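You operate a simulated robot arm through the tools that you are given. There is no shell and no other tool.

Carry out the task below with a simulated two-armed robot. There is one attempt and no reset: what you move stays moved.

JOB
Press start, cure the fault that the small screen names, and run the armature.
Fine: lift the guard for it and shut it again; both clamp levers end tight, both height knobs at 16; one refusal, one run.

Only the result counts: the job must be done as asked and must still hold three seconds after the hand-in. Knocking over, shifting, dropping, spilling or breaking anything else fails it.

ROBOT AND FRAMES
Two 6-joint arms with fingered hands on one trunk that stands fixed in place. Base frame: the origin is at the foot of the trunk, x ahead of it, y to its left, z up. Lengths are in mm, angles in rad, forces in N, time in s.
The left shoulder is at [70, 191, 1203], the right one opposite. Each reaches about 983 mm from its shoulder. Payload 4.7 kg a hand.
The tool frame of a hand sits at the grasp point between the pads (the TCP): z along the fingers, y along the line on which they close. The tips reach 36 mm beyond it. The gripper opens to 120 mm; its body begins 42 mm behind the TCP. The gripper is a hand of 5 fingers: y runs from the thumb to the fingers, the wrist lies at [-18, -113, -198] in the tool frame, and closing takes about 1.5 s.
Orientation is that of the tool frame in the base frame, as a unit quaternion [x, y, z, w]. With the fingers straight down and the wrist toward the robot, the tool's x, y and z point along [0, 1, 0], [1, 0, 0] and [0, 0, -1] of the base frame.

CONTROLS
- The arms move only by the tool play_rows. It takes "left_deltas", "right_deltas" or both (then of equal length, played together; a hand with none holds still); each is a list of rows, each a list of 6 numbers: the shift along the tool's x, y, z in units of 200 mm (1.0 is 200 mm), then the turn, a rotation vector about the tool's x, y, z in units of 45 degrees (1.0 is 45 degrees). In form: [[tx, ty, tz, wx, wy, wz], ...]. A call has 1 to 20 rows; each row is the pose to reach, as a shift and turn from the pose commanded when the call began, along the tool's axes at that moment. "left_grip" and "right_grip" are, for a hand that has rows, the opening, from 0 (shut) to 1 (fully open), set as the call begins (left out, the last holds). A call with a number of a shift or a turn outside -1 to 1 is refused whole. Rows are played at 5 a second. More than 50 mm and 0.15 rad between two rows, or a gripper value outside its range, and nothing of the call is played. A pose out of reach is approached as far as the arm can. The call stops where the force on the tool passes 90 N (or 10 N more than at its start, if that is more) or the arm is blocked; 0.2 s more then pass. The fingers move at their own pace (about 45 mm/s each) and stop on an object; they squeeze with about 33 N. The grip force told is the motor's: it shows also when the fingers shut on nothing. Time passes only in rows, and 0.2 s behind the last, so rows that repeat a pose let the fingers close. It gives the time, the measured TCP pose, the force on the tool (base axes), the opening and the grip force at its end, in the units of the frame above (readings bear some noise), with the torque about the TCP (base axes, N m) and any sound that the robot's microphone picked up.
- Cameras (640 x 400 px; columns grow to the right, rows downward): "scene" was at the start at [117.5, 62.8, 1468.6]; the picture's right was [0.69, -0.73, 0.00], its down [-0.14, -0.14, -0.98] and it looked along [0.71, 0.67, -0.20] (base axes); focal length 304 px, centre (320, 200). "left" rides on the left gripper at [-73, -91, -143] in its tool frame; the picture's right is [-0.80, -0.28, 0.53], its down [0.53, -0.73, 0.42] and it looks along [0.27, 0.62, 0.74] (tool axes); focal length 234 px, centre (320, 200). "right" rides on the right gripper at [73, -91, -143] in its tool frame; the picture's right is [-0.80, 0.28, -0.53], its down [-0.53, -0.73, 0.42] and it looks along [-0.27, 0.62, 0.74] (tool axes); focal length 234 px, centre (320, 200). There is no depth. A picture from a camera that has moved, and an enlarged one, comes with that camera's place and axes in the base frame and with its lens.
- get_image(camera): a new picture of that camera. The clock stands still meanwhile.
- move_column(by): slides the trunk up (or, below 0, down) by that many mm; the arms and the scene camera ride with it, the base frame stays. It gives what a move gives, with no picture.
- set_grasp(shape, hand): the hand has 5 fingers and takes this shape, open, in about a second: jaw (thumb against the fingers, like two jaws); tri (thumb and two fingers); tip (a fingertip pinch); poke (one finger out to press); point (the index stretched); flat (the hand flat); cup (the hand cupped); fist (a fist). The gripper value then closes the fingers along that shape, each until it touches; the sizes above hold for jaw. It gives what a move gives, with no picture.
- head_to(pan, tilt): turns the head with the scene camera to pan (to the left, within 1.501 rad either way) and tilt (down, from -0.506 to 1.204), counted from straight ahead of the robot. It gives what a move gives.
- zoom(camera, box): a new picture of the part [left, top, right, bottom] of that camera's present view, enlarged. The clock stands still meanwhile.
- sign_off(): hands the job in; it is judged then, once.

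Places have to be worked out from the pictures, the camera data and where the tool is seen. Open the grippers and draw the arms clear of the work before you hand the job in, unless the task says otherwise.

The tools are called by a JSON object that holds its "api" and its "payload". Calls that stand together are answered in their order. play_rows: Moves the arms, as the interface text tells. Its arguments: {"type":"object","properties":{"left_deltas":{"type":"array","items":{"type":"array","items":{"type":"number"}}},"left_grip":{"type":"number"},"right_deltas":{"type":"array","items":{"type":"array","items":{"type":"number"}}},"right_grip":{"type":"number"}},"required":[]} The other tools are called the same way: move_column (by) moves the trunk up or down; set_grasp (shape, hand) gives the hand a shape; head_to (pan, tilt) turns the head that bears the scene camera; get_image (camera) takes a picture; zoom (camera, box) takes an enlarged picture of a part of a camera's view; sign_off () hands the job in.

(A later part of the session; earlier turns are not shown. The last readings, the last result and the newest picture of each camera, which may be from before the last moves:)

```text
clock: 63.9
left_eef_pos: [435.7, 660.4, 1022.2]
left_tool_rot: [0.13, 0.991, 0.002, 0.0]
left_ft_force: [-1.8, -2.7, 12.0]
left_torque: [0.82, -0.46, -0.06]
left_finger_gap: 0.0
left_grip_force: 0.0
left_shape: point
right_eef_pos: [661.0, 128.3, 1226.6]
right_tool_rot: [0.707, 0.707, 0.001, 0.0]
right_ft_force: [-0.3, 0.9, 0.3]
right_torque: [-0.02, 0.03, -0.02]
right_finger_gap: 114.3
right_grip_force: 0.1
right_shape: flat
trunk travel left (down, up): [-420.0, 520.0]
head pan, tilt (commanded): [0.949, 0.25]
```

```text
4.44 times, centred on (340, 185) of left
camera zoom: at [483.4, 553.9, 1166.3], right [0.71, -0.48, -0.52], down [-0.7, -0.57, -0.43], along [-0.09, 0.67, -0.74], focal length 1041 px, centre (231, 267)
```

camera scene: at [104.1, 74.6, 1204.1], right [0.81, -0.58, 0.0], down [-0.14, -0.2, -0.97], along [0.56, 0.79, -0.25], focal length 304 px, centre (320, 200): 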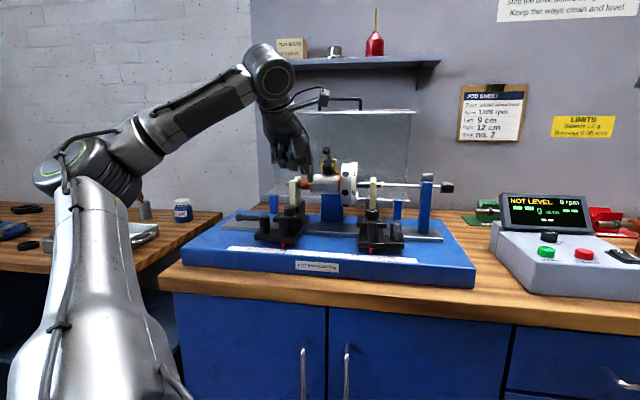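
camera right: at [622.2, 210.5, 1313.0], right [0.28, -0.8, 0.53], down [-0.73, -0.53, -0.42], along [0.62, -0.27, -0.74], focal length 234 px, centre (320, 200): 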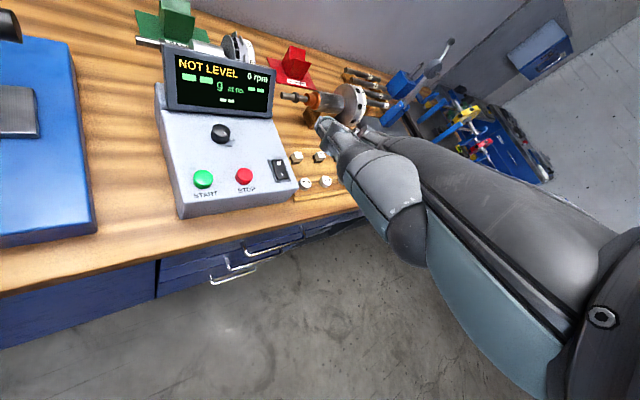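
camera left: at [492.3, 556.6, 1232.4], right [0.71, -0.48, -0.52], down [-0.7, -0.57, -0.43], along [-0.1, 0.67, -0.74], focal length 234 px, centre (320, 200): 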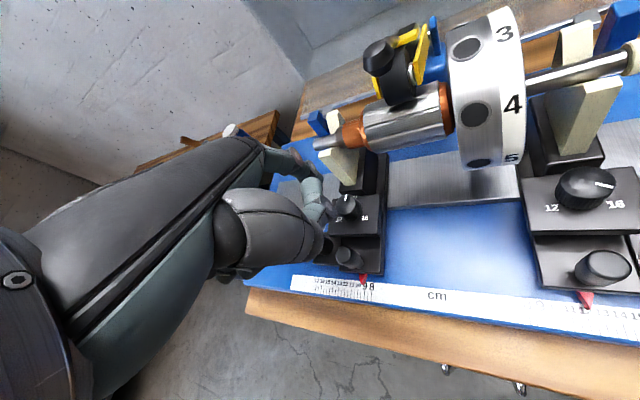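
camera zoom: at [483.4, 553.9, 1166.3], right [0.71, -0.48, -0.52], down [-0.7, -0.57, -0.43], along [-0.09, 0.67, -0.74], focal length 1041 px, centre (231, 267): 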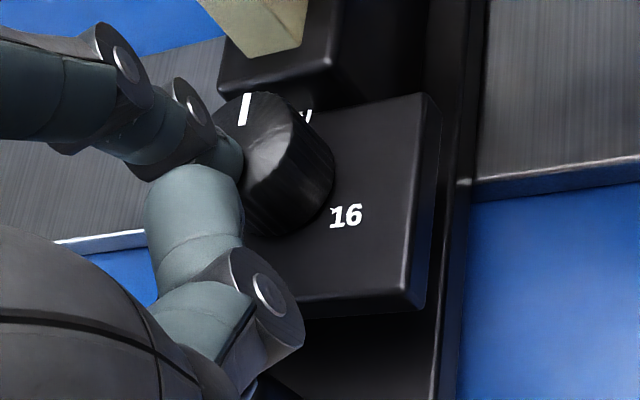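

12 N now and steady. I press about 3 mm more and sweep the fingertip clockwise over the back of the knob by roughly 120°.

{"api": "play_rows", "payload": {"left_deltas": [[0, 0, 0.008, 0, 0, 0], [0, 0, 0.015, 0, 0, 0], [-0.0052, 0.006, 0.015, 0, 0, 0], [-0.0103, 0.012, 0.015, 0, 0, 0], [-0.019, 0.0155, 0.015, 0, 0, 0], [-0.0278, 0.0182, 0.015, 0, 0, 0], [-0.0371, 0.0168, 0.015, 0, 0, 0], [-0.0464, 0.0144, 0.015, 0, 0, 0], [-0.0535, 0.009, 0.015, 0, 0, 0], [-0.0605, 0.002, 0.015, 0, 0, 0], [-0.066, -0.007, 0.015, 0, 0, 0], [-0.0695, -0.0163, 0.015, 0, 0, 0], [-0.0708, -0.031, 0.015, 0, 0, 0], [-0.0708, -0.031, 0.015, 0, 0, 0]]}}

{"api": "zoom", "payload": {"camera": "scene", "box": [270, 170, 320, 230]}}

{"api": "zoom", "payload": {"camera": "left", "box": [300, 140, 380, 230]}}

```text
clock: 66.9
left_eef_pos: [448.7, 652.8, 1018.2]
left_tool_rot: [0.13, 0.991, 0.001, 0.001]
left_ft_force: [-5.5, 3.2, 12.5]
left_torque: [1.04, -0.27, 0.54]
left_finger_gap: 0.2
left_grip_force: 0.0
left_shape: point
right_eef_pos: [660.3, 129.0, 1227.1]
right_tool_rot: [0.707, 0.707, 0.001, 0.001]
right_ft_force: [0.3, 0.8, 0.4]
right_torque: [-0.01, 0.0, -0.03]
right_finger_gap: 114.2
right_grip_force: 0.1
right_shape: flat
trunk travel left (down, up): [-420.0, 520.0]
head pan, tilt (commanded): [0.949, 0.25]
```

```text
6.67 times, centred on (295, 200) of scene
camera zoom: at [102.4, 73.8, 1204.2], right [0.81, -0.58, 0.0], down [-0.14, -0.2, -0.97], along [0.56, 0.79, -0.25], focal length 2028 px, centre (487, 200)
```

zoom: 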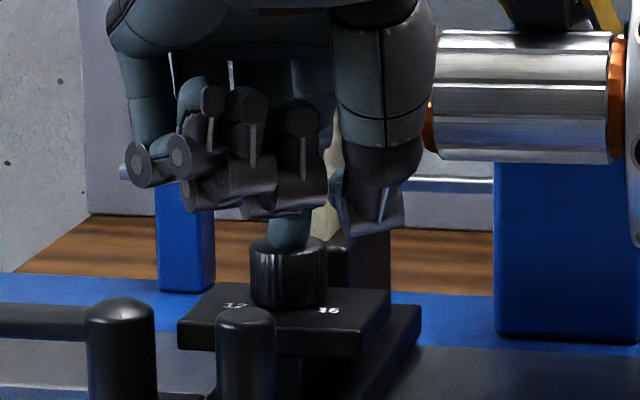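

```text
4.44 times, centred on (340, 185) of left
camera zoom: at [495.8, 545.6, 1162.2], right [0.71, -0.48, -0.52], down [-0.7, -0.57, -0.43], along [-0.09, 0.67, -0.74], focal length 1041 px, centre (231, 267)
```

zoom: 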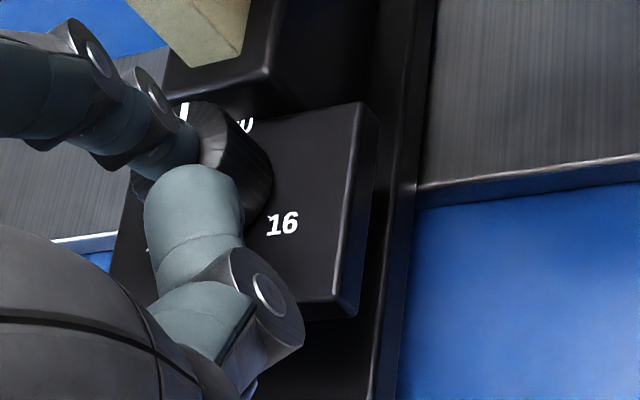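

The fingertip moved across but the pointer seems still at the back. I lift the finger and check the knob.

{"api": "play_rows", "payload": {"left_deltas": [[0, 0, -0.03, 0, 0, 0], [0, 0, -0.1, 0, 0, 0], [0, 0, -0.2, 0, 0, 0], [0, -0.1, -0.3, 0, 0, 0], [0, -0.15, -0.35, 0, 0, 0], [0, -0.15, -0.35, 0, 0, 0]]}}

{"api": "zoom", "payload": {"camera": "scene", "box": [260, 170, 320, 240]}}

{"api": "get_image", "payload": {"camera": "left"}}

```text
clock: 68.3
left_eef_pos: [440.5, 623.3, 1086.3]
left_tool_rot: [0.131, 0.991, 0.001, 0.0]
left_ft_force: [0.4, 0.2, 1.2]
left_torque: [-0.03, 0.02, 0.0]
left_finger_gap: 0.1
left_grip_force: 0.0
left_shape: point
right_eef_pos: [660.8, 129.7, 1224.6]
right_tool_rot: [0.707, 0.707, 0.0, 0.0]
right_ft_force: [0.8, -0.2, -0.1]
right_torque: [0.01, 0.01, 0.03]
right_finger_gap: 114.1
right_grip_force: 0.0
right_shape: flat
trunk travel left (down, up): [-420.0, 520.0]
head pan, tilt (commanded): [0.949, 0.25]
```

```text
5.71 times, centred on (290, 205) of scene
camera zoom: at [104.2, 74.8, 1204.0], right [0.81, -0.58, 0.0], down [-0.14, -0.2, -0.97], along [0.56, 0.79, -0.25], focal length 1738 px, centre (491, 171)
```

zoom: 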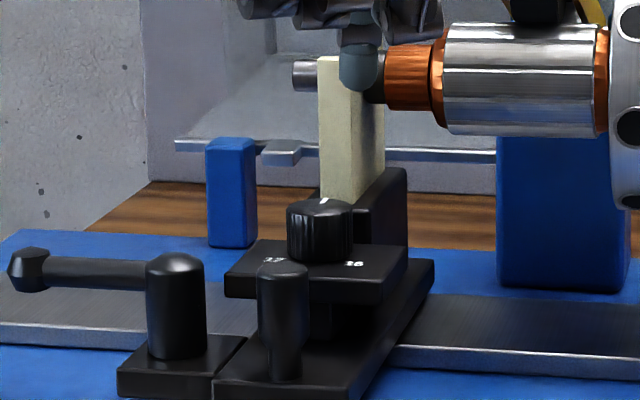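

```text
taken
camera left: at [488.9, 516.8, 1231.1], right [0.7, -0.48, -0.52], down [-0.7, -0.57, -0.42], along [-0.1, 0.67, -0.74], focal length 234 px, centre (320, 200)
```

left: 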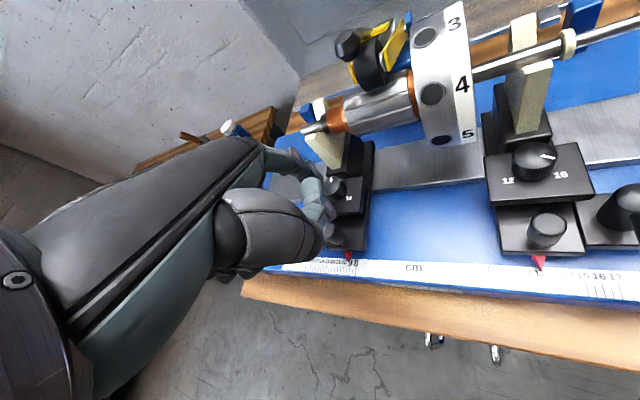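

The knob did not turn by the light drag; a real pinch is needed. I set the tip (thumb and index) shape and move over the knob, with the hand yawed so the other fingers stay left of the shaft end.

{"api": "set_grasp", "payload": {"shape": "tip", "hand": "left"}}

{"api": "play_rows", "payload": {"left_deltas": [[0, 0, -0.05, 0, 0, 0], [-0.012, 0.14, -0.05, 0, 0, -0.14], [-0.025, 0.29, -0.05, 0, 0, -0.28], [-0.04, 0.44, -0.05, 0, 0, -0.42], [-0.053, 0.592, -0.05, 0, 0, -0.556], [-0.053, 0.592, -0.05, 0, 0, -0.556]], "left_grip": 0.42}}

{"api": "get_image", "payload": {"camera": "left"}}

{"api": "zoom", "payload": {"camera": "scene", "box": [220, 80, 400, 250]}}

```text
clock: 69.2
left_eef_pos: [440.0, 623.0, 1088.2]
left_tool_rot: [0.13, 0.991, 0.0, 0.0]
left_ft_force: [-0.6, 0.9, -0.2]
left_torque: [0.01, 0.02, 0.0]
left_finger_gap: 119.5
left_grip_force: 0.0
left_shape: tip
right_eef_pos: [660.8, 130.4, 1226.5]
right_tool_rot: [0.707, 0.707, 0.0, 0.0]
right_ft_force: [-0.2, -0.2, -0.1]
right_torque: [0.04, 0.0, 0.0]
right_finger_gap: 114.1
right_grip_force: 0.1
right_shape: flat
trunk travel left (down, up): [-420.0, 520.0]
head pan, tilt (commanded): [0.949, 0.25]
```

```text
clock: 70.6
left_eef_pos: [483.1, 734.0, 1097.0]
left_tool_rot: [-0.086, 0.996, 0.001, 0.001]
left_ft_force: [-0.8, -0.1, 0.6]
left_torque: [0.0, -0.01, 0.01]
left_finger_gap: 51.4
left_grip_force: 0.1
left_shape: tip
right_eef_pos: [659.7, 129.5, 1226.9]
right_tool_rot: [0.707, 0.707, 0.0, 0.0]
right_ft_force: [-0.4, -1.4, 0.2]
right_torque: [-0.01, 0.01, 0.02]
right_finger_gap: 114.2
right_grip_force: 0.0
right_shape: flat
trunk travel left (down, up): [-420.0, 520.0]
head pan, tilt (commanded): [0.949, 0.25]
```

```text
taken
camera left: at [571.0, 658.5, 1241.4], right [0.84, -0.14, -0.52], down [-0.4, -0.81, -0.43], along [-0.37, 0.56, -0.74], focal length 234 px, centre (320, 200)
```

left: 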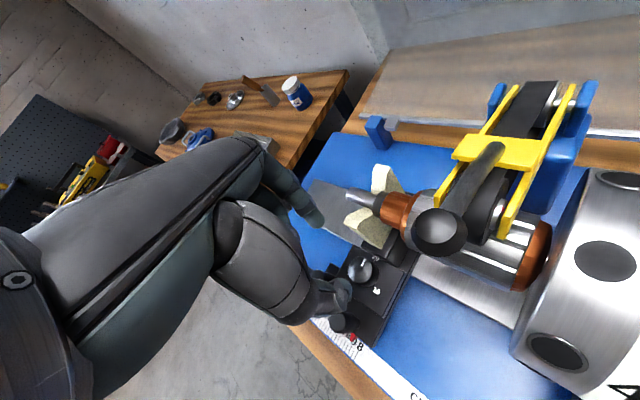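

```text
2.35 times, centred on (310, 165) of scene
camera zoom: at [103.2, 74.3, 1204.2], right [0.81, -0.58, 0.0], down [-0.14, -0.2, -0.97], along [0.56, 0.79, -0.25], focal length 716 px, centre (344, 282)
```

zoom: 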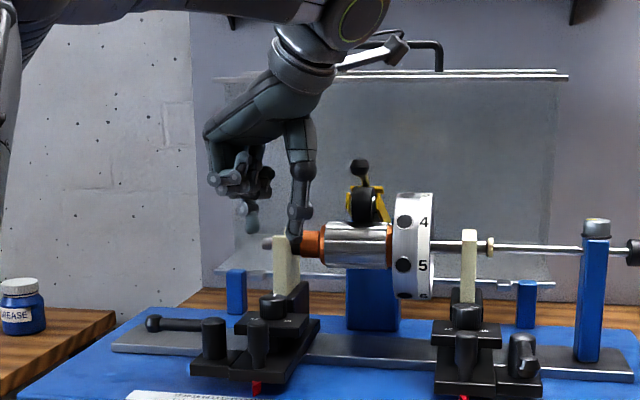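

The knob projects exactly where expected in the left camera, with thumb and index straddling it. I lower 52 mm to just above the knob and check again.

{"api": "play_rows", "payload": {"left_deltas": [[-0.005, 0.008, 0.1, 0, 0, 0], [-0.005, 0.008, 0.2, 0, 0, 0], [-0.005, 0.008, 0.26, 0, 0, 0], [-0.005, 0.008, 0.26, 0, 0, 0]]}}

{"api": "get_image", "payload": {"camera": "left"}}

{"api": "zoom", "payload": {"camera": "scene", "box": [250, 110, 350, 240]}}

```text
clock: 71.6
left_eef_pos: [484.8, 737.0, 1045.3]
left_tool_rot: [-0.087, 0.996, 0.0, 0.001]
left_ft_force: [-0.1, 0.8, 0.0]
left_torque: [-0.03, -0.01, 0.01]
left_finger_gap: 50.9
left_grip_force: 0.0
left_shape: tip
right_eef_pos: [661.5, 130.0, 1225.0]
right_tool_rot: [0.707, 0.707, 0.0, 0.0]
right_ft_force: [-0.3, 0.6, 0.0]
right_torque: [0.0, -0.02, -0.01]
right_finger_gap: 114.2
right_grip_force: 0.0
right_shape: flat
trunk travel left (down, up): [-420.0, 520.0]
head pan, tilt (commanded): [0.949, 0.25]
```

```text
taken
camera left: at [572.8, 659.8, 1189.9], right [0.84, -0.14, -0.52], down [-0.4, -0.81, -0.43], along [-0.37, 0.57, -0.74], focal length 234 px, centre (320, 200)
```

left: 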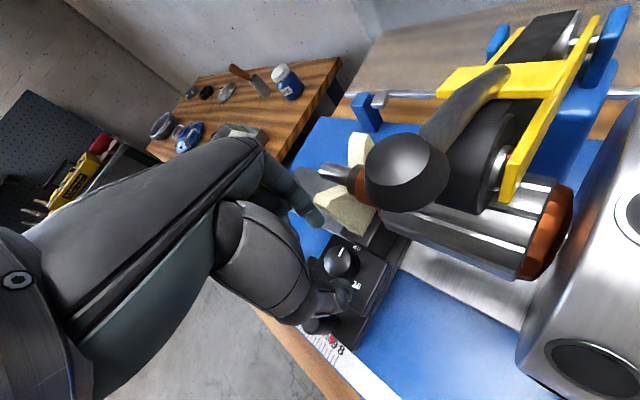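

```text
3.08 times, centred on (300, 175) of scene
camera zoom: at [104.1, 74.4, 1204.1], right [0.81, -0.58, 0.0], down [-0.14, -0.2, -0.97], along [0.56, 0.79, -0.25], focal length 936 px, centre (382, 277)
```

zoom: 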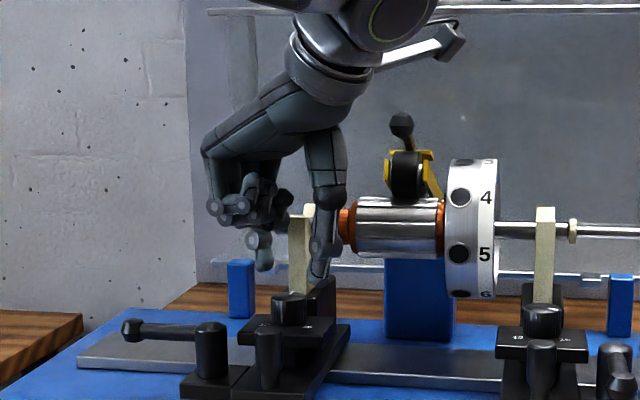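

Thumb and index straddle the knob evenly. I lower another 32 mm with a small correction so the tips stand beside the knob's flank.

{"api": "play_rows", "payload": {"left_deltas": [[0.017, -0.007, 0, 0, 0, 0], [0.017, -0.007, 0.05, 0, 0, 0], [0.017, -0.007, 0.1, 0, 0, 0], [0.017, -0.007, 0.14, 0, 0, 0], [0.017, -0.007, 0.16, 0, 0, 0], [0.017, -0.007, 0.16, 0, 0, 0]]}}

{"api": "get_image", "payload": {"camera": "left"}}

{"api": "zoom", "payload": {"camera": "scene", "box": [250, 130, 340, 240]}}

```text
clock: 73.0
left_eef_pos: [480.2, 735.5, 1013.0]
left_tool_rot: [-0.086, 0.996, -0.001, -0.001]
left_ft_force: [-0.3, 0.0, 1.1]
left_torque: [-0.02, -0.01, 0.03]
left_finger_gap: 51.0
left_grip_force: 0.0
left_shape: tip
right_eef_pos: [661.9, 129.2, 1225.8]
right_tool_rot: [0.707, 0.707, 0.001, -0.001]
right_ft_force: [0.0, -0.5, 0.1]
right_torque: [-0.01, 0.0, 0.0]
right_finger_gap: 114.1
right_grip_force: 0.1
right_shape: flat
trunk travel left (down, up): [-420.0, 520.0]
head pan, tilt (commanded): [0.949, 0.25]
```

```text
taken
camera left: at [568.6, 659.1, 1157.5], right [0.84, -0.14, -0.52], down [-0.4, -0.81, -0.42], along [-0.37, 0.57, -0.74], focal length 234 px, centre (320, 200)
```

left: 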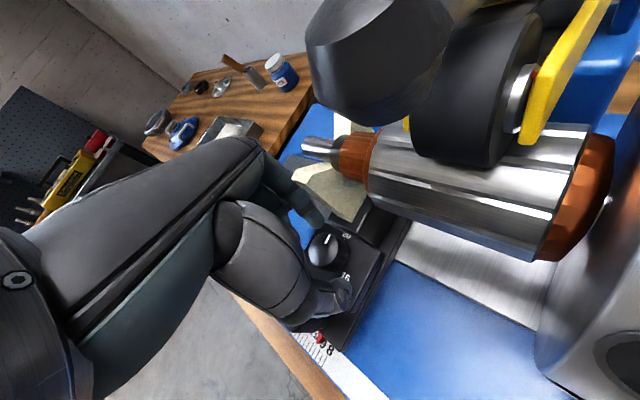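

```text
3.64 times, centred on (295, 185) of scene
camera zoom: at [104.1, 74.6, 1204.1], right [0.81, -0.58, 0.0], down [-0.14, -0.2, -0.97], along [0.56, 0.79, -0.25], focal length 1106 px, centre (411, 254)
```

zoom: 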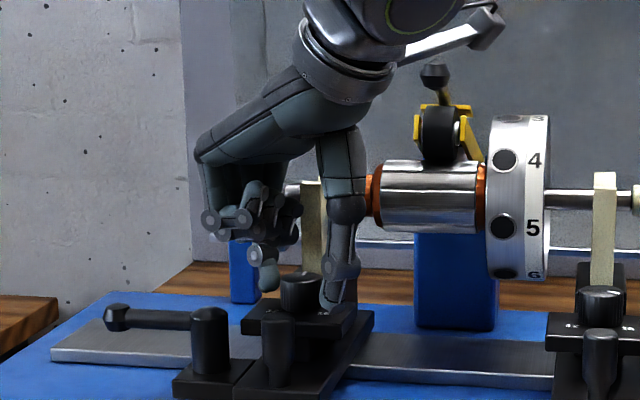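

Both fingertips stand beside the knob. I close the pinch and wait for the squeeze.

{"api": "play_rows", "payload": {"left_deltas": [[0, 0, 0, 0, 0, 0], [0, 0, 0, 0, 0, 0], [0, 0, 0, 0, 0, 0], [0, 0, 0, 0, 0, 0], [0, 0, 0, 0, 0, 0], [0, 0, 0, 0, 0, 0]], "left_grip": 0}}

{"api": "get_image", "payload": {"camera": "left"}}

{"api": "zoom", "payload": {"camera": "scene", "box": [250, 130, 340, 240]}}

```text
clock: 74.4
left_eef_pos: [480.4, 735.2, 1013.6]
left_tool_rot: [-0.088, 0.996, -0.001, 0.0]
left_ft_force: [-1.6, -0.7, -2.3]
left_torque: [-0.01, 0.02, 0.0]
left_finger_gap: 24.1
left_grip_force: 32.2
left_shape: tip
right_eef_pos: [661.7, 130.3, 1225.9]
right_tool_rot: [0.707, 0.707, 0.001, 0.0]
right_ft_force: [-0.8, 1.0, 0.1]
right_torque: [-0.02, 0.01, 0.0]
right_finger_gap: 114.3
right_grip_force: 0.2
right_shape: flat
trunk travel left (down, up): [-420.0, 520.0]
head pan, tilt (commanded): [0.949, 0.25]
```

```text
taken
camera left: at [568.7, 659.2, 1157.3], right [0.84, -0.14, -0.52], down [-0.4, -0.81, -0.42], along [-0.37, 0.56, -0.74], focal length 234 px, centre (320, 200)
```

left: 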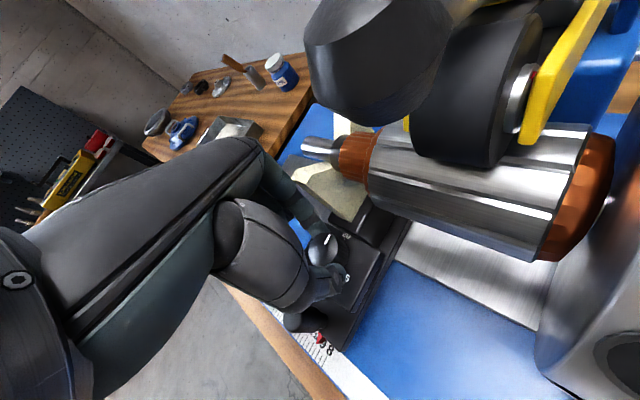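

```text
3.64 times, centred on (295, 185) of scene
camera zoom: at [104.2, 74.8, 1204.0], right [0.81, -0.58, 0.0], down [-0.14, -0.2, -0.97], along [0.56, 0.79, -0.25], focal length 1106 px, centre (411, 254)
```

zoom: 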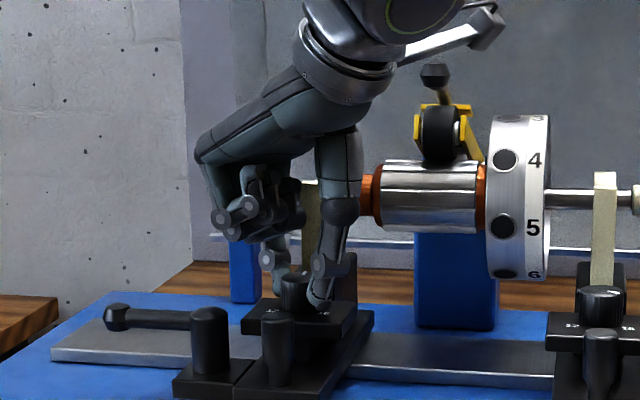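

The pinch holds the knob (gap 24 mm, 32 N). I twist clockwise 13° and check whether the knob turns.

{"api": "play_rows", "payload": {"left_deltas": [[0, 0, 0, 0, 0, 0.06], [0, 0, 0, 0, 0, 0.12], [0, 0, 0, 0, 0, 0.18], [0, 0, 0, 0, 0, 0.24], [0, 0, 0, 0, 0, 0.29], [0, 0, 0, 0, 0, 0.29]]}}

{"api": "zoom", "payload": {"camera": "left", "box": [260, 180, 420, 320]}}

{"api": "zoom", "payload": {"camera": "scene", "box": [250, 130, 340, 240]}}

```text
clock: 75.8
left_eef_pos: [479.7, 735.6, 1013.3]
left_tool_rot: [0.028, 1.0, 0.0, 0.001]
left_ft_force: [-4.8, 0.4, -0.3]
left_torque: [0.12, 0.1, 0.27]
left_finger_gap: 23.8
left_grip_force: 32.7
left_shape: tip
right_eef_pos: [661.5, 130.4, 1226.0]
right_tool_rot: [0.707, 0.707, 0.0, 0.0]
right_ft_force: [-0.5, -0.4, 0.2]
right_torque: [0.01, 0.01, -0.01]
right_finger_gap: 114.1
right_grip_force: 0.1
right_shape: flat
trunk travel left (down, up): [-420.0, 520.0]
head pan, tilt (commanded): [0.949, 0.25]
```

```text
2.86 times, centred on (340, 250) of left
camera zoom: at [547.9, 641.3, 1157.4], right [0.79, -0.32, -0.52], down [-0.57, -0.7, -0.43], along [-0.23, 0.63, -0.74], focal length 669 px, centre (263, 57)
```

zoom: 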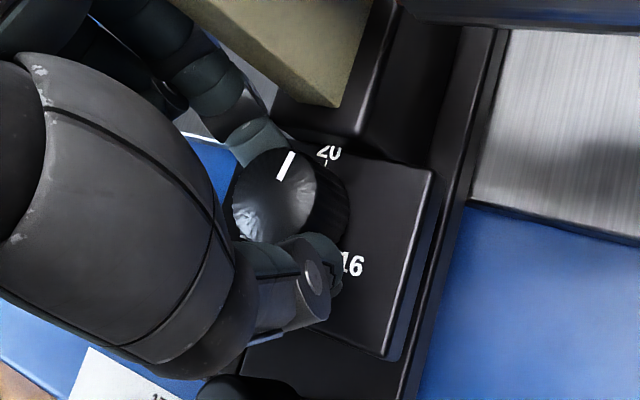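

```text
3.64 times, centred on (295, 185) of scene
camera zoom: at [103.4, 74.7, 1204.1], right [0.81, -0.58, 0.0], down [-0.14, -0.2, -0.97], along [0.56, 0.79, -0.25], focal length 1106 px, centre (411, 254)
```

zoom: 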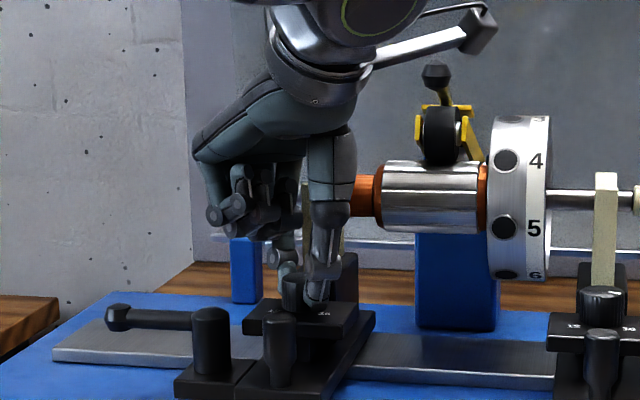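

The knob turns with the pinch (now about 15°), and a "20" label shows at the back: the left knob was at 20, so clockwise 120° brings it to 16. I continue another 12° in this grip.

{"api": "play_rows", "payload": {"left_deltas": [[0, 0, 0, 0, 0, 0.06], [0, 0, 0, 0, 0, 0.12], [0, 0, 0, 0, 0, 0.18], [0, 0, 0, 0, 0, 0.25], [0, 0, 0, 0, 0, 0.25]]}}

{"api": "zoom", "payload": {"camera": "left", "box": [260, 180, 420, 320]}}

{"api": "zoom", "payload": {"camera": "scene", "box": [250, 130, 340, 240]}}

```text
clock: 77.0
left_eef_pos: [475.9, 737.2, 1013.6]
left_tool_rot: [0.124, 0.992, 0.0, 0.0]
left_ft_force: [-28.5, 3.3, -2.6]
left_torque: [0.34, 0.58, 0.94]
left_finger_gap: 23.7
left_grip_force: 33.4
left_shape: tip
right_eef_pos: [658.3, 130.7, 1227.8]
right_tool_rot: [0.707, 0.707, 0.0, 0.002]
right_ft_force: [-0.9, 1.0, 0.2]
right_torque: [0.01, 0.05, 0.01]
right_finger_gap: 114.5
right_grip_force: 0.1
right_shape: flat
trunk travel left (down, up): [-420.0, 520.0]
head pan, tilt (commanded): [0.949, 0.25]
```

```text
2.86 times, centred on (340, 250) of left
camera zoom: at [525.9, 630.8, 1158.1], right [0.71, -0.47, -0.52], down [-0.7, -0.58, -0.42], along [-0.11, 0.67, -0.74], focal length 669 px, centre (263, 57)
```

zoom: 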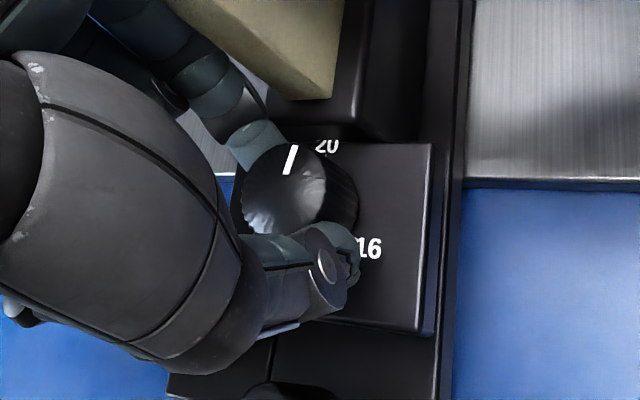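

```text
3.64 times, centred on (295, 185) of scene
camera zoom: at [99.9, 75.5, 1204.3], right [0.81, -0.58, 0.0], down [-0.14, -0.2, -0.97], along [0.56, 0.79, -0.25], focal length 1106 px, centre (411, 254)
```

zoom: 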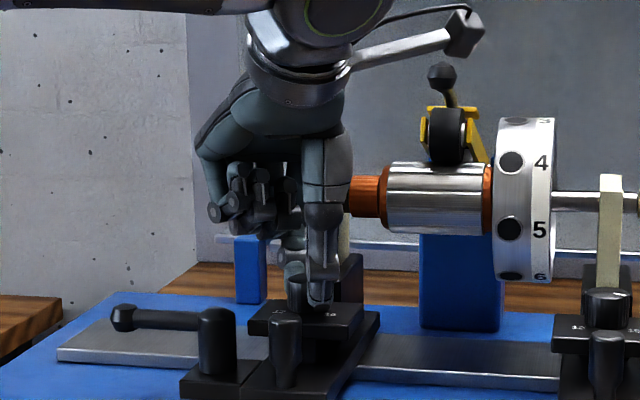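

The force jumped to 28 N without further knob motion: the index's upper part is probably against the V-post. I immediately rotate back to relieve it.

{"api": "play_rows", "payload": {"left_deltas": [[0, 0, 0, 0, 0, -0.06], [0, 0, 0, 0, 0, -0.12], [0, 0, 0, 0, 0, -0.18], [0, 0, 0, 0, 0, -0.25], [0, 0, 0, 0, 0, -0.25]]}}

{"api": "zoom", "payload": {"camera": "left", "box": [240, 100, 460, 320]}}

{"api": "zoom", "payload": {"camera": "scene", "box": [250, 110, 400, 240]}}

```text
clock: 78.2
left_eef_pos: [480.5, 735.5, 1014.6]
left_tool_rot: [0.027, 1.0, 0.0, 0.001]
left_ft_force: [-11.2, 2.5, 0.7]
left_torque: [0.51, 0.18, 0.14]
left_finger_gap: 22.9
left_grip_force: 33.5
left_shape: tip
right_eef_pos: [659.3, 129.1, 1226.1]
right_tool_rot: [0.707, 0.707, 0.0, 0.0]
right_ft_force: [-0.3, -0.2, 0.4]
right_torque: [-0.03, 0.02, -0.03]
right_finger_gap: 114.4
right_grip_force: 0.1
right_shape: flat
trunk travel left (down, up): [-420.0, 520.0]
head pan, tilt (commanded): [0.949, 0.25]
```

```text
1.82 times, centred on (350, 210) of left
camera zoom: at [548.5, 640.4, 1158.2], right [0.79, -0.32, -0.52], down [-0.57, -0.7, -0.43], along [-0.23, 0.63, -0.74], focal length 426 px, centre (266, 182)
```

zoom: 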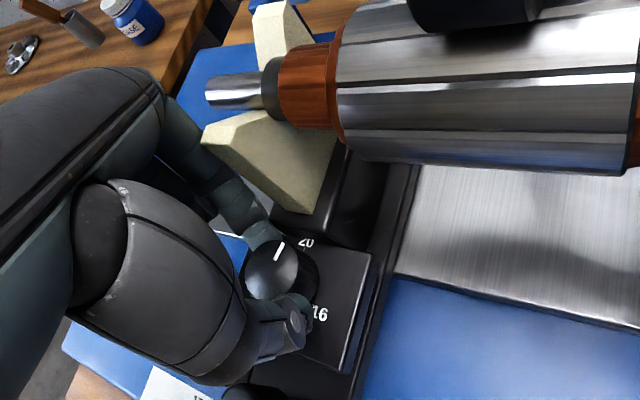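

```text
3.08 times, centred on (325, 175) of scene
camera zoom: at [102.8, 74.8, 1204.2], right [0.81, -0.58, 0.0], down [-0.14, -0.2, -0.97], along [0.56, 0.79, -0.25], focal length 936 px, centre (305, 277)
```

zoom: 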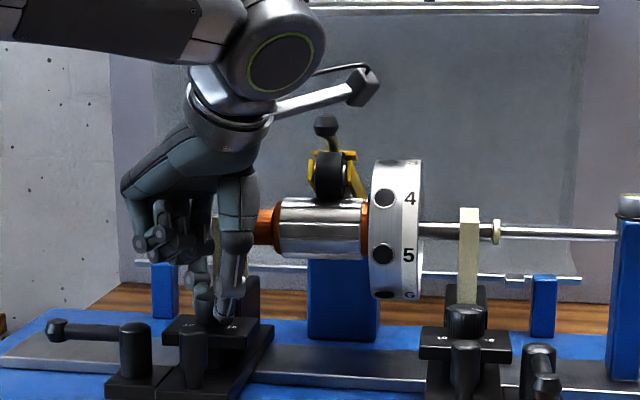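

Still 11 N sideways; the pinch centre may be a bit off the knob's axis. I open the pinch slightly to relax it and look at where the knob rests.

{"api": "play_rows", "payload": {"left_deltas": [[0, 0, 0, 0, 0, 0], [0, 0, 0, 0, 0, 0], [0, 0, 0, 0, 0, 0], [0, 0, 0, 0, 0, 0]], "left_grip": 0.3}}

{"api": "zoom", "payload": {"camera": "left", "box": [260, 180, 420, 320]}}

{"api": "zoom", "payload": {"camera": "left", "box": [240, 100, 460, 320]}}

```text
clock: 79.2
left_eef_pos: [480.2, 733.7, 1014.0]
left_tool_rot: [0.027, 1.0, 0.0, 0.0]
left_ft_force: [-9.4, -7.2, -0.3]
left_torque: [-0.12, 0.26, 0.17]
left_finger_gap: 33.6
left_grip_force: 0.0
left_shape: tip
right_eef_pos: [660.3, 128.5, 1226.2]
right_tool_rot: [0.707, 0.707, -0.001, 0.0]
right_ft_force: [-0.5, 0.1, -0.2]
right_torque: [0.0, -0.06, -0.01]
right_finger_gap: 114.2
right_grip_force: 0.1
right_shape: flat
trunk travel left (down, up): [-420.0, 520.0]
head pan, tilt (commanded): [0.949, 0.25]
```

```text
2.86 times, centred on (340, 250) of left
camera zoom: at [548.0, 639.3, 1158.2], right [0.79, -0.32, -0.52], down [-0.57, -0.7, -0.43], along [-0.23, 0.63, -0.74], focal length 669 px, centre (263, 57)
```

zoom: 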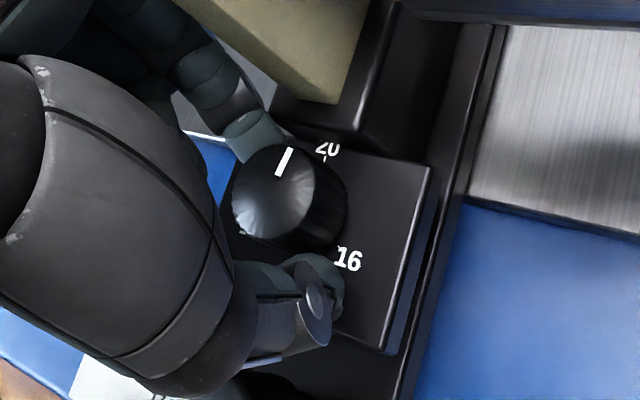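

```text
1.82 times, centred on (350, 210) of left
camera zoom: at [548.0, 639.3, 1158.2], right [0.79, -0.32, -0.52], down [-0.57, -0.7, -0.43], along [-0.23, 0.63, -0.74], focal length 426 px, centre (266, 182)
```

zoom: 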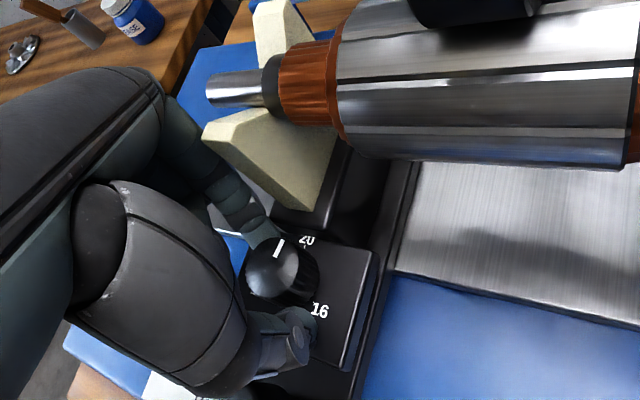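

The index's upper segment leans against the V-post at this angle, so I turn back left, lift clear, and will come again with the hand tilted so the index stands upright.

{"api": "play_rows", "payload": {"left_deltas": [[0, 0, 0, 0, 0, -0.1], [0, 0, 0, 0, 0, -0.2], [0, 0, -0.02, 0, 0, -0.25], [0, 0, -0.1, 0, 0, -0.25], [0, 0, -0.25, 0, 0, -0.25], [0, 0, -0.4, 0, 0, -0.25], [0, 0, -0.4, 0, 0, -0.25]], "left_grip": 0.3}}

{"api": "get_image", "payload": {"camera": "left"}}

{"api": "zoom", "payload": {"camera": "scene", "box": [250, 110, 400, 240]}}

```text
clock: 80.8
left_eef_pos: [479.4, 735.5, 1092.7]
left_tool_rot: [-0.072, 0.997, 0.001, 0.0]
left_ft_force: [0.3, 0.0, 0.3]
left_torque: [-0.04, -0.02, 0.0]
left_finger_gap: 35.9
left_grip_force: 0.0
left_shape: tip
right_eef_pos: [663.2, 130.4, 1225.1]
right_tool_rot: [0.707, 0.707, 0.001, 0.001]
right_ft_force: [-0.2, -0.1, 0.2]
right_torque: [-0.03, -0.02, 0.0]
right_finger_gap: 114.3
right_grip_force: 0.0
right_shape: flat
trunk travel left (down, up): [-420.0, 520.0]
head pan, tilt (commanded): [0.949, 0.25]
```

```text
taken
camera left: at [566.1, 656.3, 1238.4], right [0.84, -0.16, -0.52], down [-0.42, -0.8, -0.42], along [-0.35, 0.58, -0.74], focal length 234 px, centre (320, 200)
```

left: 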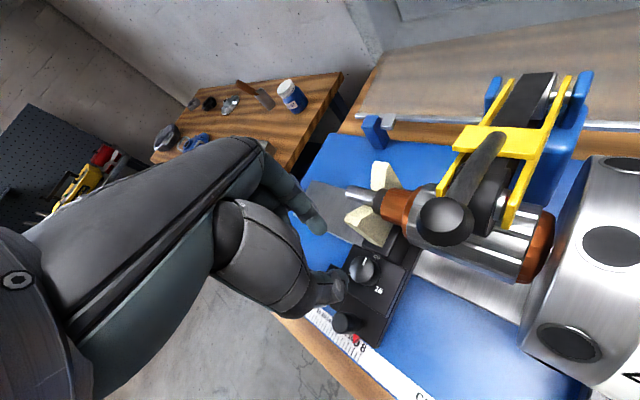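

```text
3.08 times, centred on (325, 175) of scene
camera zoom: at [104.3, 75.1, 1204.0], right [0.81, -0.58, 0.0], down [-0.14, -0.2, -0.97], along [0.56, 0.79, -0.25], focal length 936 px, centre (305, 277)
```

zoom: 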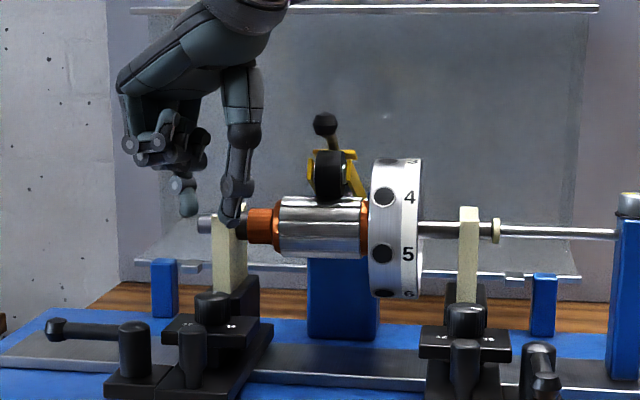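

All is still in place. I zoom in on the knob to read its pointer and check the pedestal mark.

{"api": "zoom", "payload": {"camera": "left", "box": [310, 180, 430, 360]}}

{"api": "zoom", "payload": {"camera": "scene", "box": [265, 195, 315, 240]}}

```text
2.22 times, centred on (370, 270) of left
camera zoom: at [566.1, 656.3, 1238.4], right [0.84, -0.16, -0.52], down [-0.42, -0.8, -0.42], along [-0.35, 0.58, -0.74], focal length 520 px, centre (209, 44)
```

zoom: 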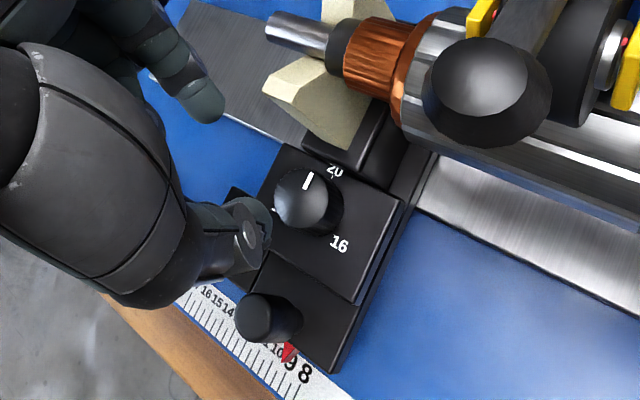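

```text
8.89 times, centred on (290, 218) of scene
camera zoom: at [104.3, 75.1, 1204.0], right [0.81, -0.58, 0.0], down [-0.14, -0.2, -0.97], along [0.56, 0.79, -0.25], focal length 2704 px, centre (587, 44)
```

zoom: 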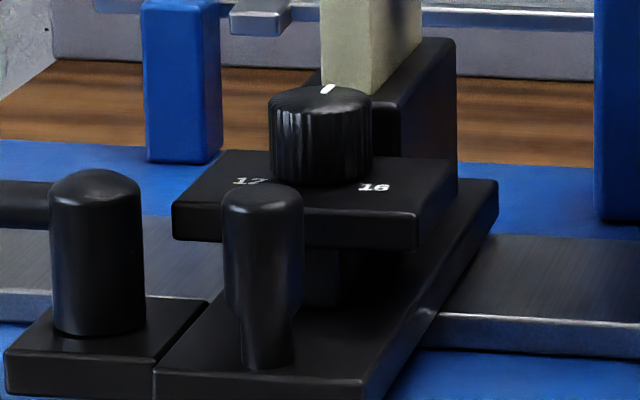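

The knob is back near 20 and nothing shifted. I'll regrip with the hand leaned 12° toward the front-left, starting from a larger yaw so one twist can cover about 30°; first I set that orientation above the knob.

{"api": "play_rows", "payload": {"left_deltas": [[0.006, -0.003, 0, -0.0097, -0.066, -0.092], [0.012, -0.005, 0, -0.0194, -0.132, -0.184], [0.018, -0.008, 0, -0.029, -0.198, -0.277], [0.0227, -0.0103, 0, -0.0387, -0.2644, -0.369], [0.0227, -0.0103, 0, -0.0387, -0.2644, -0.369]], "left_grip": 0.42}}

{"api": "get_image", "payload": {"camera": "left"}}

{"api": "zoom", "payload": {"camera": "scene", "box": [230, 90, 390, 240]}}

```text
clock: 82.0
left_eef_pos: [476.2, 732.2, 1092.5]
left_tool_rot: [-0.214, 0.971, 0.023, 0.103]
left_ft_force: [0.4, 0.0, -0.2]
left_torque: [0.01, -0.01, 0.03]
left_finger_gap: 49.9
left_grip_force: 0.0
left_shape: tip
right_eef_pos: [661.5, 130.3, 1226.3]
right_tool_rot: [0.707, 0.707, 0.0, 0.0]
right_ft_force: [0.0, 0.0, -0.7]
right_torque: [-0.01, 0.02, 0.02]
right_finger_gap: 114.3
right_grip_force: 0.1
right_shape: flat
trunk travel left (down, up): [-420.0, 520.0]
head pan, tilt (commanded): [0.949, 0.25]
```

```text
taken
camera left: at [552.7, 667.6, 1249.5], right [0.93, 0.12, -0.35], down [-0.08, -0.85, -0.53], along [-0.36, 0.52, -0.78], focal length 234 px, centre (320, 200)
```

left: 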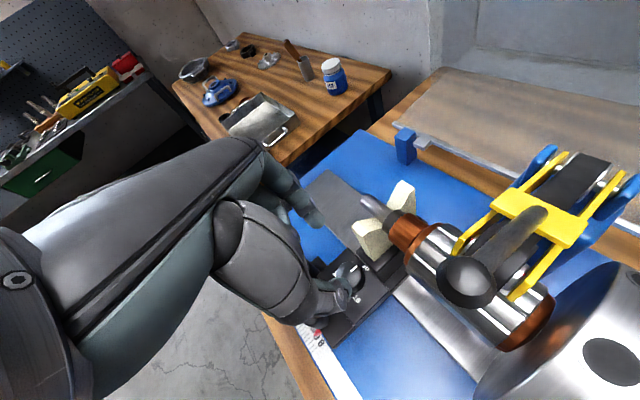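

```text
2.67 times, centred on (310, 165) of scene
camera zoom: at [104.2, 74.6, 1204.0], right [0.81, -0.58, 0.0], down [-0.14, -0.2, -0.97], along [0.56, 0.79, -0.25], focal length 811 px, centre (347, 293)
```

zoom: 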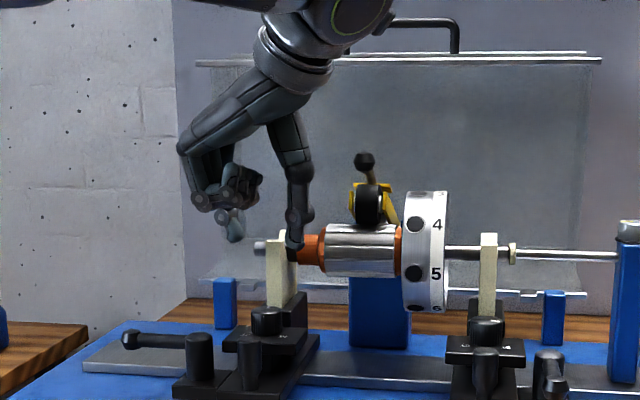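

The lean gives good clearance from the drive arm's ball. I descend in two steps beside the knob.

{"api": "play_rows", "payload": {"left_deltas": [[0.021, 0, 0.098, 0, 0, 0], [0.042, 0, 0.195, 0, 0, 0], [0.0525, 0, 0.244, 0, 0, 0], [0.0525, 0, 0.244, 0, 0, 0]]}}

{"api": "zoom", "payload": {"camera": "left", "box": [260, 160, 440, 340]}}

{"api": "zoom", "payload": {"camera": "scene", "box": [240, 120, 360, 240]}}

```text
clock: 83.0
left_eef_pos: [476.1, 733.2, 1042.5]
left_tool_rot: [-0.215, 0.971, 0.022, 0.103]
left_ft_force: [0.5, 0.8, -1.0]
left_torque: [0.01, 0.02, 0.01]
left_finger_gap: 50.1
left_grip_force: 0.1
left_shape: tip
right_eef_pos: [661.1, 130.0, 1224.5]
right_tool_rot: [0.706, 0.708, 0.0, 0.0]
right_ft_force: [-0.5, -0.1, -0.3]
right_torque: [0.01, 0.01, -0.03]
right_finger_gap: 114.3
right_grip_force: 0.1
right_shape: flat
trunk travel left (down, up): [-420.0, 520.0]
head pan, tilt (commanded): [0.949, 0.25]
```

```text
2.22 times, centred on (350, 250) of left
camera zoom: at [552.7, 668.0, 1198.8], right [0.93, 0.12, -0.35], down [-0.08, -0.85, -0.53], along [-0.36, 0.52, -0.78], focal length 520 px, centre (253, 89)
```

zoom: 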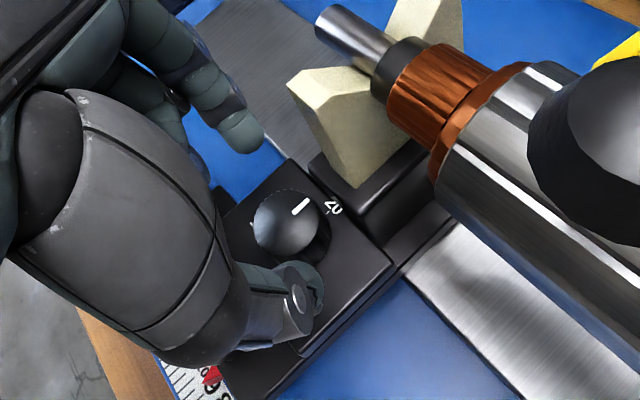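

```text
3.33 times, centred on (300, 180) of scene
camera zoom: at [104.1, 74.6, 1204.1], right [0.81, -0.58, 0.0], down [-0.14, -0.2, -0.97], along [0.56, 0.79, -0.25], focal length 1014 px, centre (387, 267)
```

zoom: 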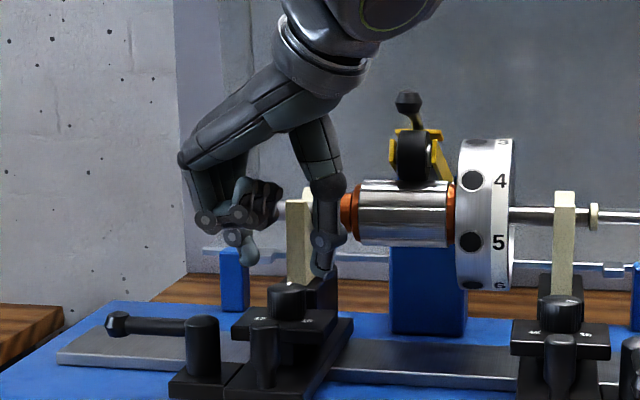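

The alignment looks good, with the index well left of the V-post. I go down the last 24 mm.

{"api": "play_rows", "payload": {"left_deltas": [[0.0105, 0, 0.049, 0, 0, 0], [0.02, 0, 0.093, 0, 0, 0], [0.025, 0, 0.117, 0, 0, 0], [0.025, 0, 0.117, 0, 0, 0]]}}

{"api": "zoom", "payload": {"camera": "left", "box": [260, 160, 440, 340]}}

{"api": "zoom", "payload": {"camera": "scene", "box": [240, 140, 340, 240]}}

```text
clock: 84.0
left_eef_pos: [475.8, 731.6, 1019.5]
left_tool_rot: [-0.214, 0.971, 0.023, 0.102]
left_ft_force: [-0.8, 1.1, 0.6]
left_torque: [-0.02, 0.0, 0.0]
left_finger_gap: 49.9
left_grip_force: 0.1
left_shape: tip
right_eef_pos: [661.4, 129.5, 1225.7]
right_tool_rot: [0.707, 0.707, 0.0, 0.0]
right_ft_force: [0.0, -0.5, -1.0]
right_torque: [-0.02, 0.01, 0.01]
right_finger_gap: 114.1
right_grip_force: 0.1
right_shape: flat
trunk travel left (down, up): [-420.0, 520.0]
head pan, tilt (commanded): [0.949, 0.25]
```

```text
2.22 times, centred on (350, 250) of left
camera zoom: at [553.3, 667.2, 1175.6], right [0.93, 0.12, -0.35], down [-0.08, -0.85, -0.53], along [-0.36, 0.52, -0.78], focal length 520 px, centre (253, 89)
```

zoom: 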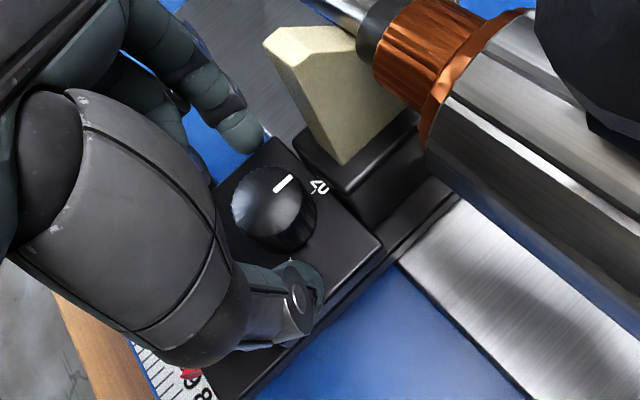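

```text
4.00 times, centred on (290, 190) of scene
camera zoom: at [104.1, 74.6, 1204.1], right [0.81, -0.58, 0.0], down [-0.14, -0.2, -0.97], along [0.56, 0.79, -0.25], focal length 1217 px, centre (440, 240)
```

zoom: 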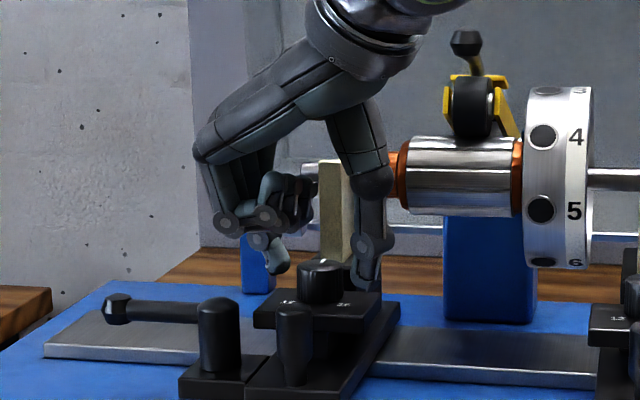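

The tips overlap the knob flank only about 6 mm, so I lower 5 mm more, then close the pinch.

{"api": "play_rows", "payload": {"left_deltas": [[0.0025, 0, 0.012, 0, 0, 0], [0.005, 0, 0.0245, 0, 0, 0], [0.005, 0, 0.0245, 0, 0, 0]]}}

{"api": "play_rows", "payload": {"left_deltas": [[0, 0, 0, 0, 0, 0], [0, 0, 0, 0, 0, 0], [0, 0, 0, 0, 0, 0], [0, 0, 0, 0, 0, 0], [0, 0, 0, 0, 0, 0], [0, 0, 0, 0, 0, 0]], "left_grip": 0}}

{"api": "zoom", "payload": {"camera": "left", "box": [260, 160, 440, 340]}}

```text
clock: 84.8
left_eef_pos: [475.4, 733.8, 1015.4]
left_tool_rot: [-0.214, 0.971, 0.022, 0.102]
left_ft_force: [-0.7, 0.0, -0.2]
left_torque: [0.0, -0.07, -0.01]
left_finger_gap: 50.0
left_grip_force: 0.1
left_shape: tip
right_eef_pos: [662.0, 130.5, 1224.4]
right_tool_rot: [0.707, 0.707, 0.0, 0.0]
right_ft_force: [0.1, 0.1, -0.4]
right_torque: [0.03, -0.03, -0.02]
right_finger_gap: 114.0
right_grip_force: 0.1
right_shape: flat
trunk travel left (down, up): [-420.0, 520.0]
head pan, tilt (commanded): [0.949, 0.25]
```

```text
clock: 86.2
left_eef_pos: [475.7, 733.3, 1014.9]
left_tool_rot: [-0.214, 0.971, 0.023, 0.102]
left_ft_force: [-0.3, -1.1, -1.3]
left_torque: [0.01, 0.05, 0.03]
left_finger_gap: 24.5
left_grip_force: 33.0
left_shape: tip
right_eef_pos: [661.8, 129.3, 1225.8]
right_tool_rot: [0.707, 0.707, 0.0, 0.0]
right_ft_force: [0.4, 1.1, -0.3]
right_torque: [-0.01, 0.03, -0.01]
right_finger_gap: 113.9
right_grip_force: 0.1
right_shape: flat
trunk travel left (down, up): [-420.0, 520.0]
head pan, tilt (commanded): [0.949, 0.25]
```

```text
2.22 times, centred on (350, 250) of left
camera zoom: at [553.3, 667.6, 1170.3], right [0.93, 0.12, -0.35], down [-0.08, -0.85, -0.53], along [-0.36, 0.52, -0.78], focal length 520 px, centre (253, 89)
```

zoom: 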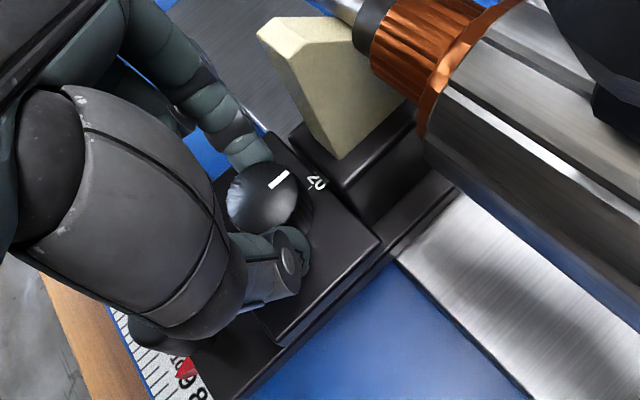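

A firm centred grip again. I twist 24° clockwise about the knob's vertical axis and check forces.

{"api": "play_rows", "payload": {"left_deltas": [[0, 0.0015, 0, 0.014, 0, 0.065], [0, 0.003, 0, 0.028, 0, 0.13], [0, 0.0045, 0, 0.042, 0, 0.195], [-0.001, 0.006, 0, 0.056, 0, 0.26], [-0.001, 0.0075, 0, 0.07, 0, 0.326], [-0.0015, 0.009, 0, 0.084, 0, 0.391], [-0.002, 0.0105, 0, 0.098, 0, 0.456], [-0.0025, 0.0118, 0, 0.112, 0, 0.521], [-0.0025, 0.0118, 0, 0.112, 0, 0.521]]}}

{"api": "zoom", "payload": {"camera": "left", "box": [260, 160, 440, 340]}}

```text
clock: 88.2
left_eef_pos: [474.4, 736.3, 1014.4]
left_tool_rot: [-0.007, 0.994, 0.001, 0.105]
left_ft_force: [0.9, -3.5, -2.9]
left_torque: [-0.14, -0.02, 0.04]
left_finger_gap: 24.6
left_grip_force: 32.5
left_shape: tip
right_eef_pos: [662.9, 129.8, 1225.0]
right_tool_rot: [0.707, 0.708, -0.001, -0.001]
right_ft_force: [0.7, 0.0, 0.6]
right_torque: [0.01, -0.04, -0.01]
right_finger_gap: 114.3
right_grip_force: 0.2
right_shape: flat
trunk travel left (down, up): [-420.0, 520.0]
head pan, tilt (commanded): [0.949, 0.25]
```

```text
2.22 times, centred on (350, 250) of left
camera zoom: at [519.3, 645.1, 1170.3], right [0.9, -0.27, -0.35], down [-0.42, -0.74, -0.53], along [-0.12, 0.62, -0.78], focal length 520 px, centre (253, 89)
```

zoom: 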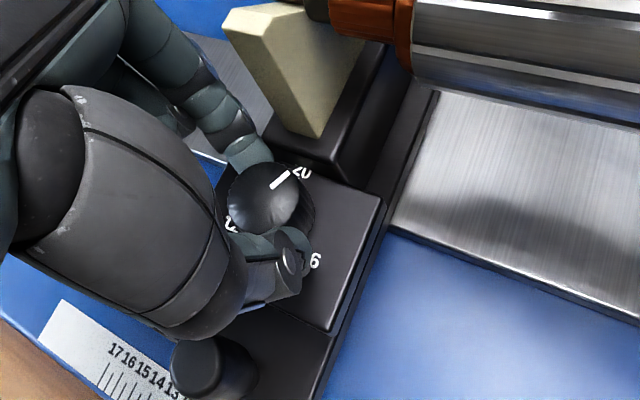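

The knob followed cleanly (pointer now about 26°), with low forces. I add another 9° in this grip.

{"api": "play_rows", "payload": {"left_deltas": [[0, 0.0015, 0, 0.014, 0, 0.065], [0, 0.003, 0, 0.028, 0, 0.13], [0, 0.0045, 0, 0.042, 0, 0.195], [0, 0.0045, 0, 0.042, 0, 0.195]]}}

{"api": "zoom", "payload": {"camera": "left", "box": [260, 160, 440, 340]}}

```text
clock: 89.2
left_eef_pos: [474.1, 730.8, 1014.3]
left_tool_rot: [0.063, 0.993, -0.007, 0.101]
left_ft_force: [-57.2, 10.8, 1.4]
left_torque: [0.68, 1.62, 1.98]
left_finger_gap: 25.4
left_grip_force: 33.1
left_shape: tip
left hand out of reach, approached as far as the arm can: row 2, 3, 4
right_eef_pos: [653.2, 130.7, 1231.4]
right_tool_rot: [0.707, 0.707, 0.002, 0.003]
right_ft_force: [0.0, -0.5, 0.7]
right_torque: [-0.02, 0.01, 0.0]
right_finger_gap: 114.1
right_grip_force: 0.0
right_shape: flat
trunk travel left (down, up): [-420.0, 520.0]
head pan, tilt (commanded): [0.949, 0.25]
```

```text
2.22 times, centred on (350, 250) of left
camera zoom: at [505.8, 634.6, 1169.8], right [0.85, -0.39, -0.35], down [-0.53, -0.67, -0.52], along [-0.03, 0.63, -0.78], focal length 520 px, centre (253, 89)
```

zoom: 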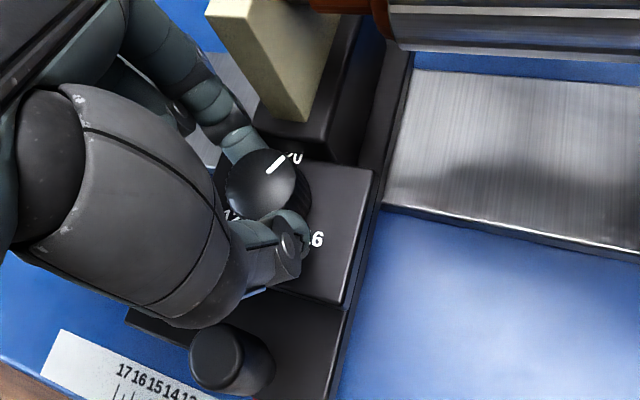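

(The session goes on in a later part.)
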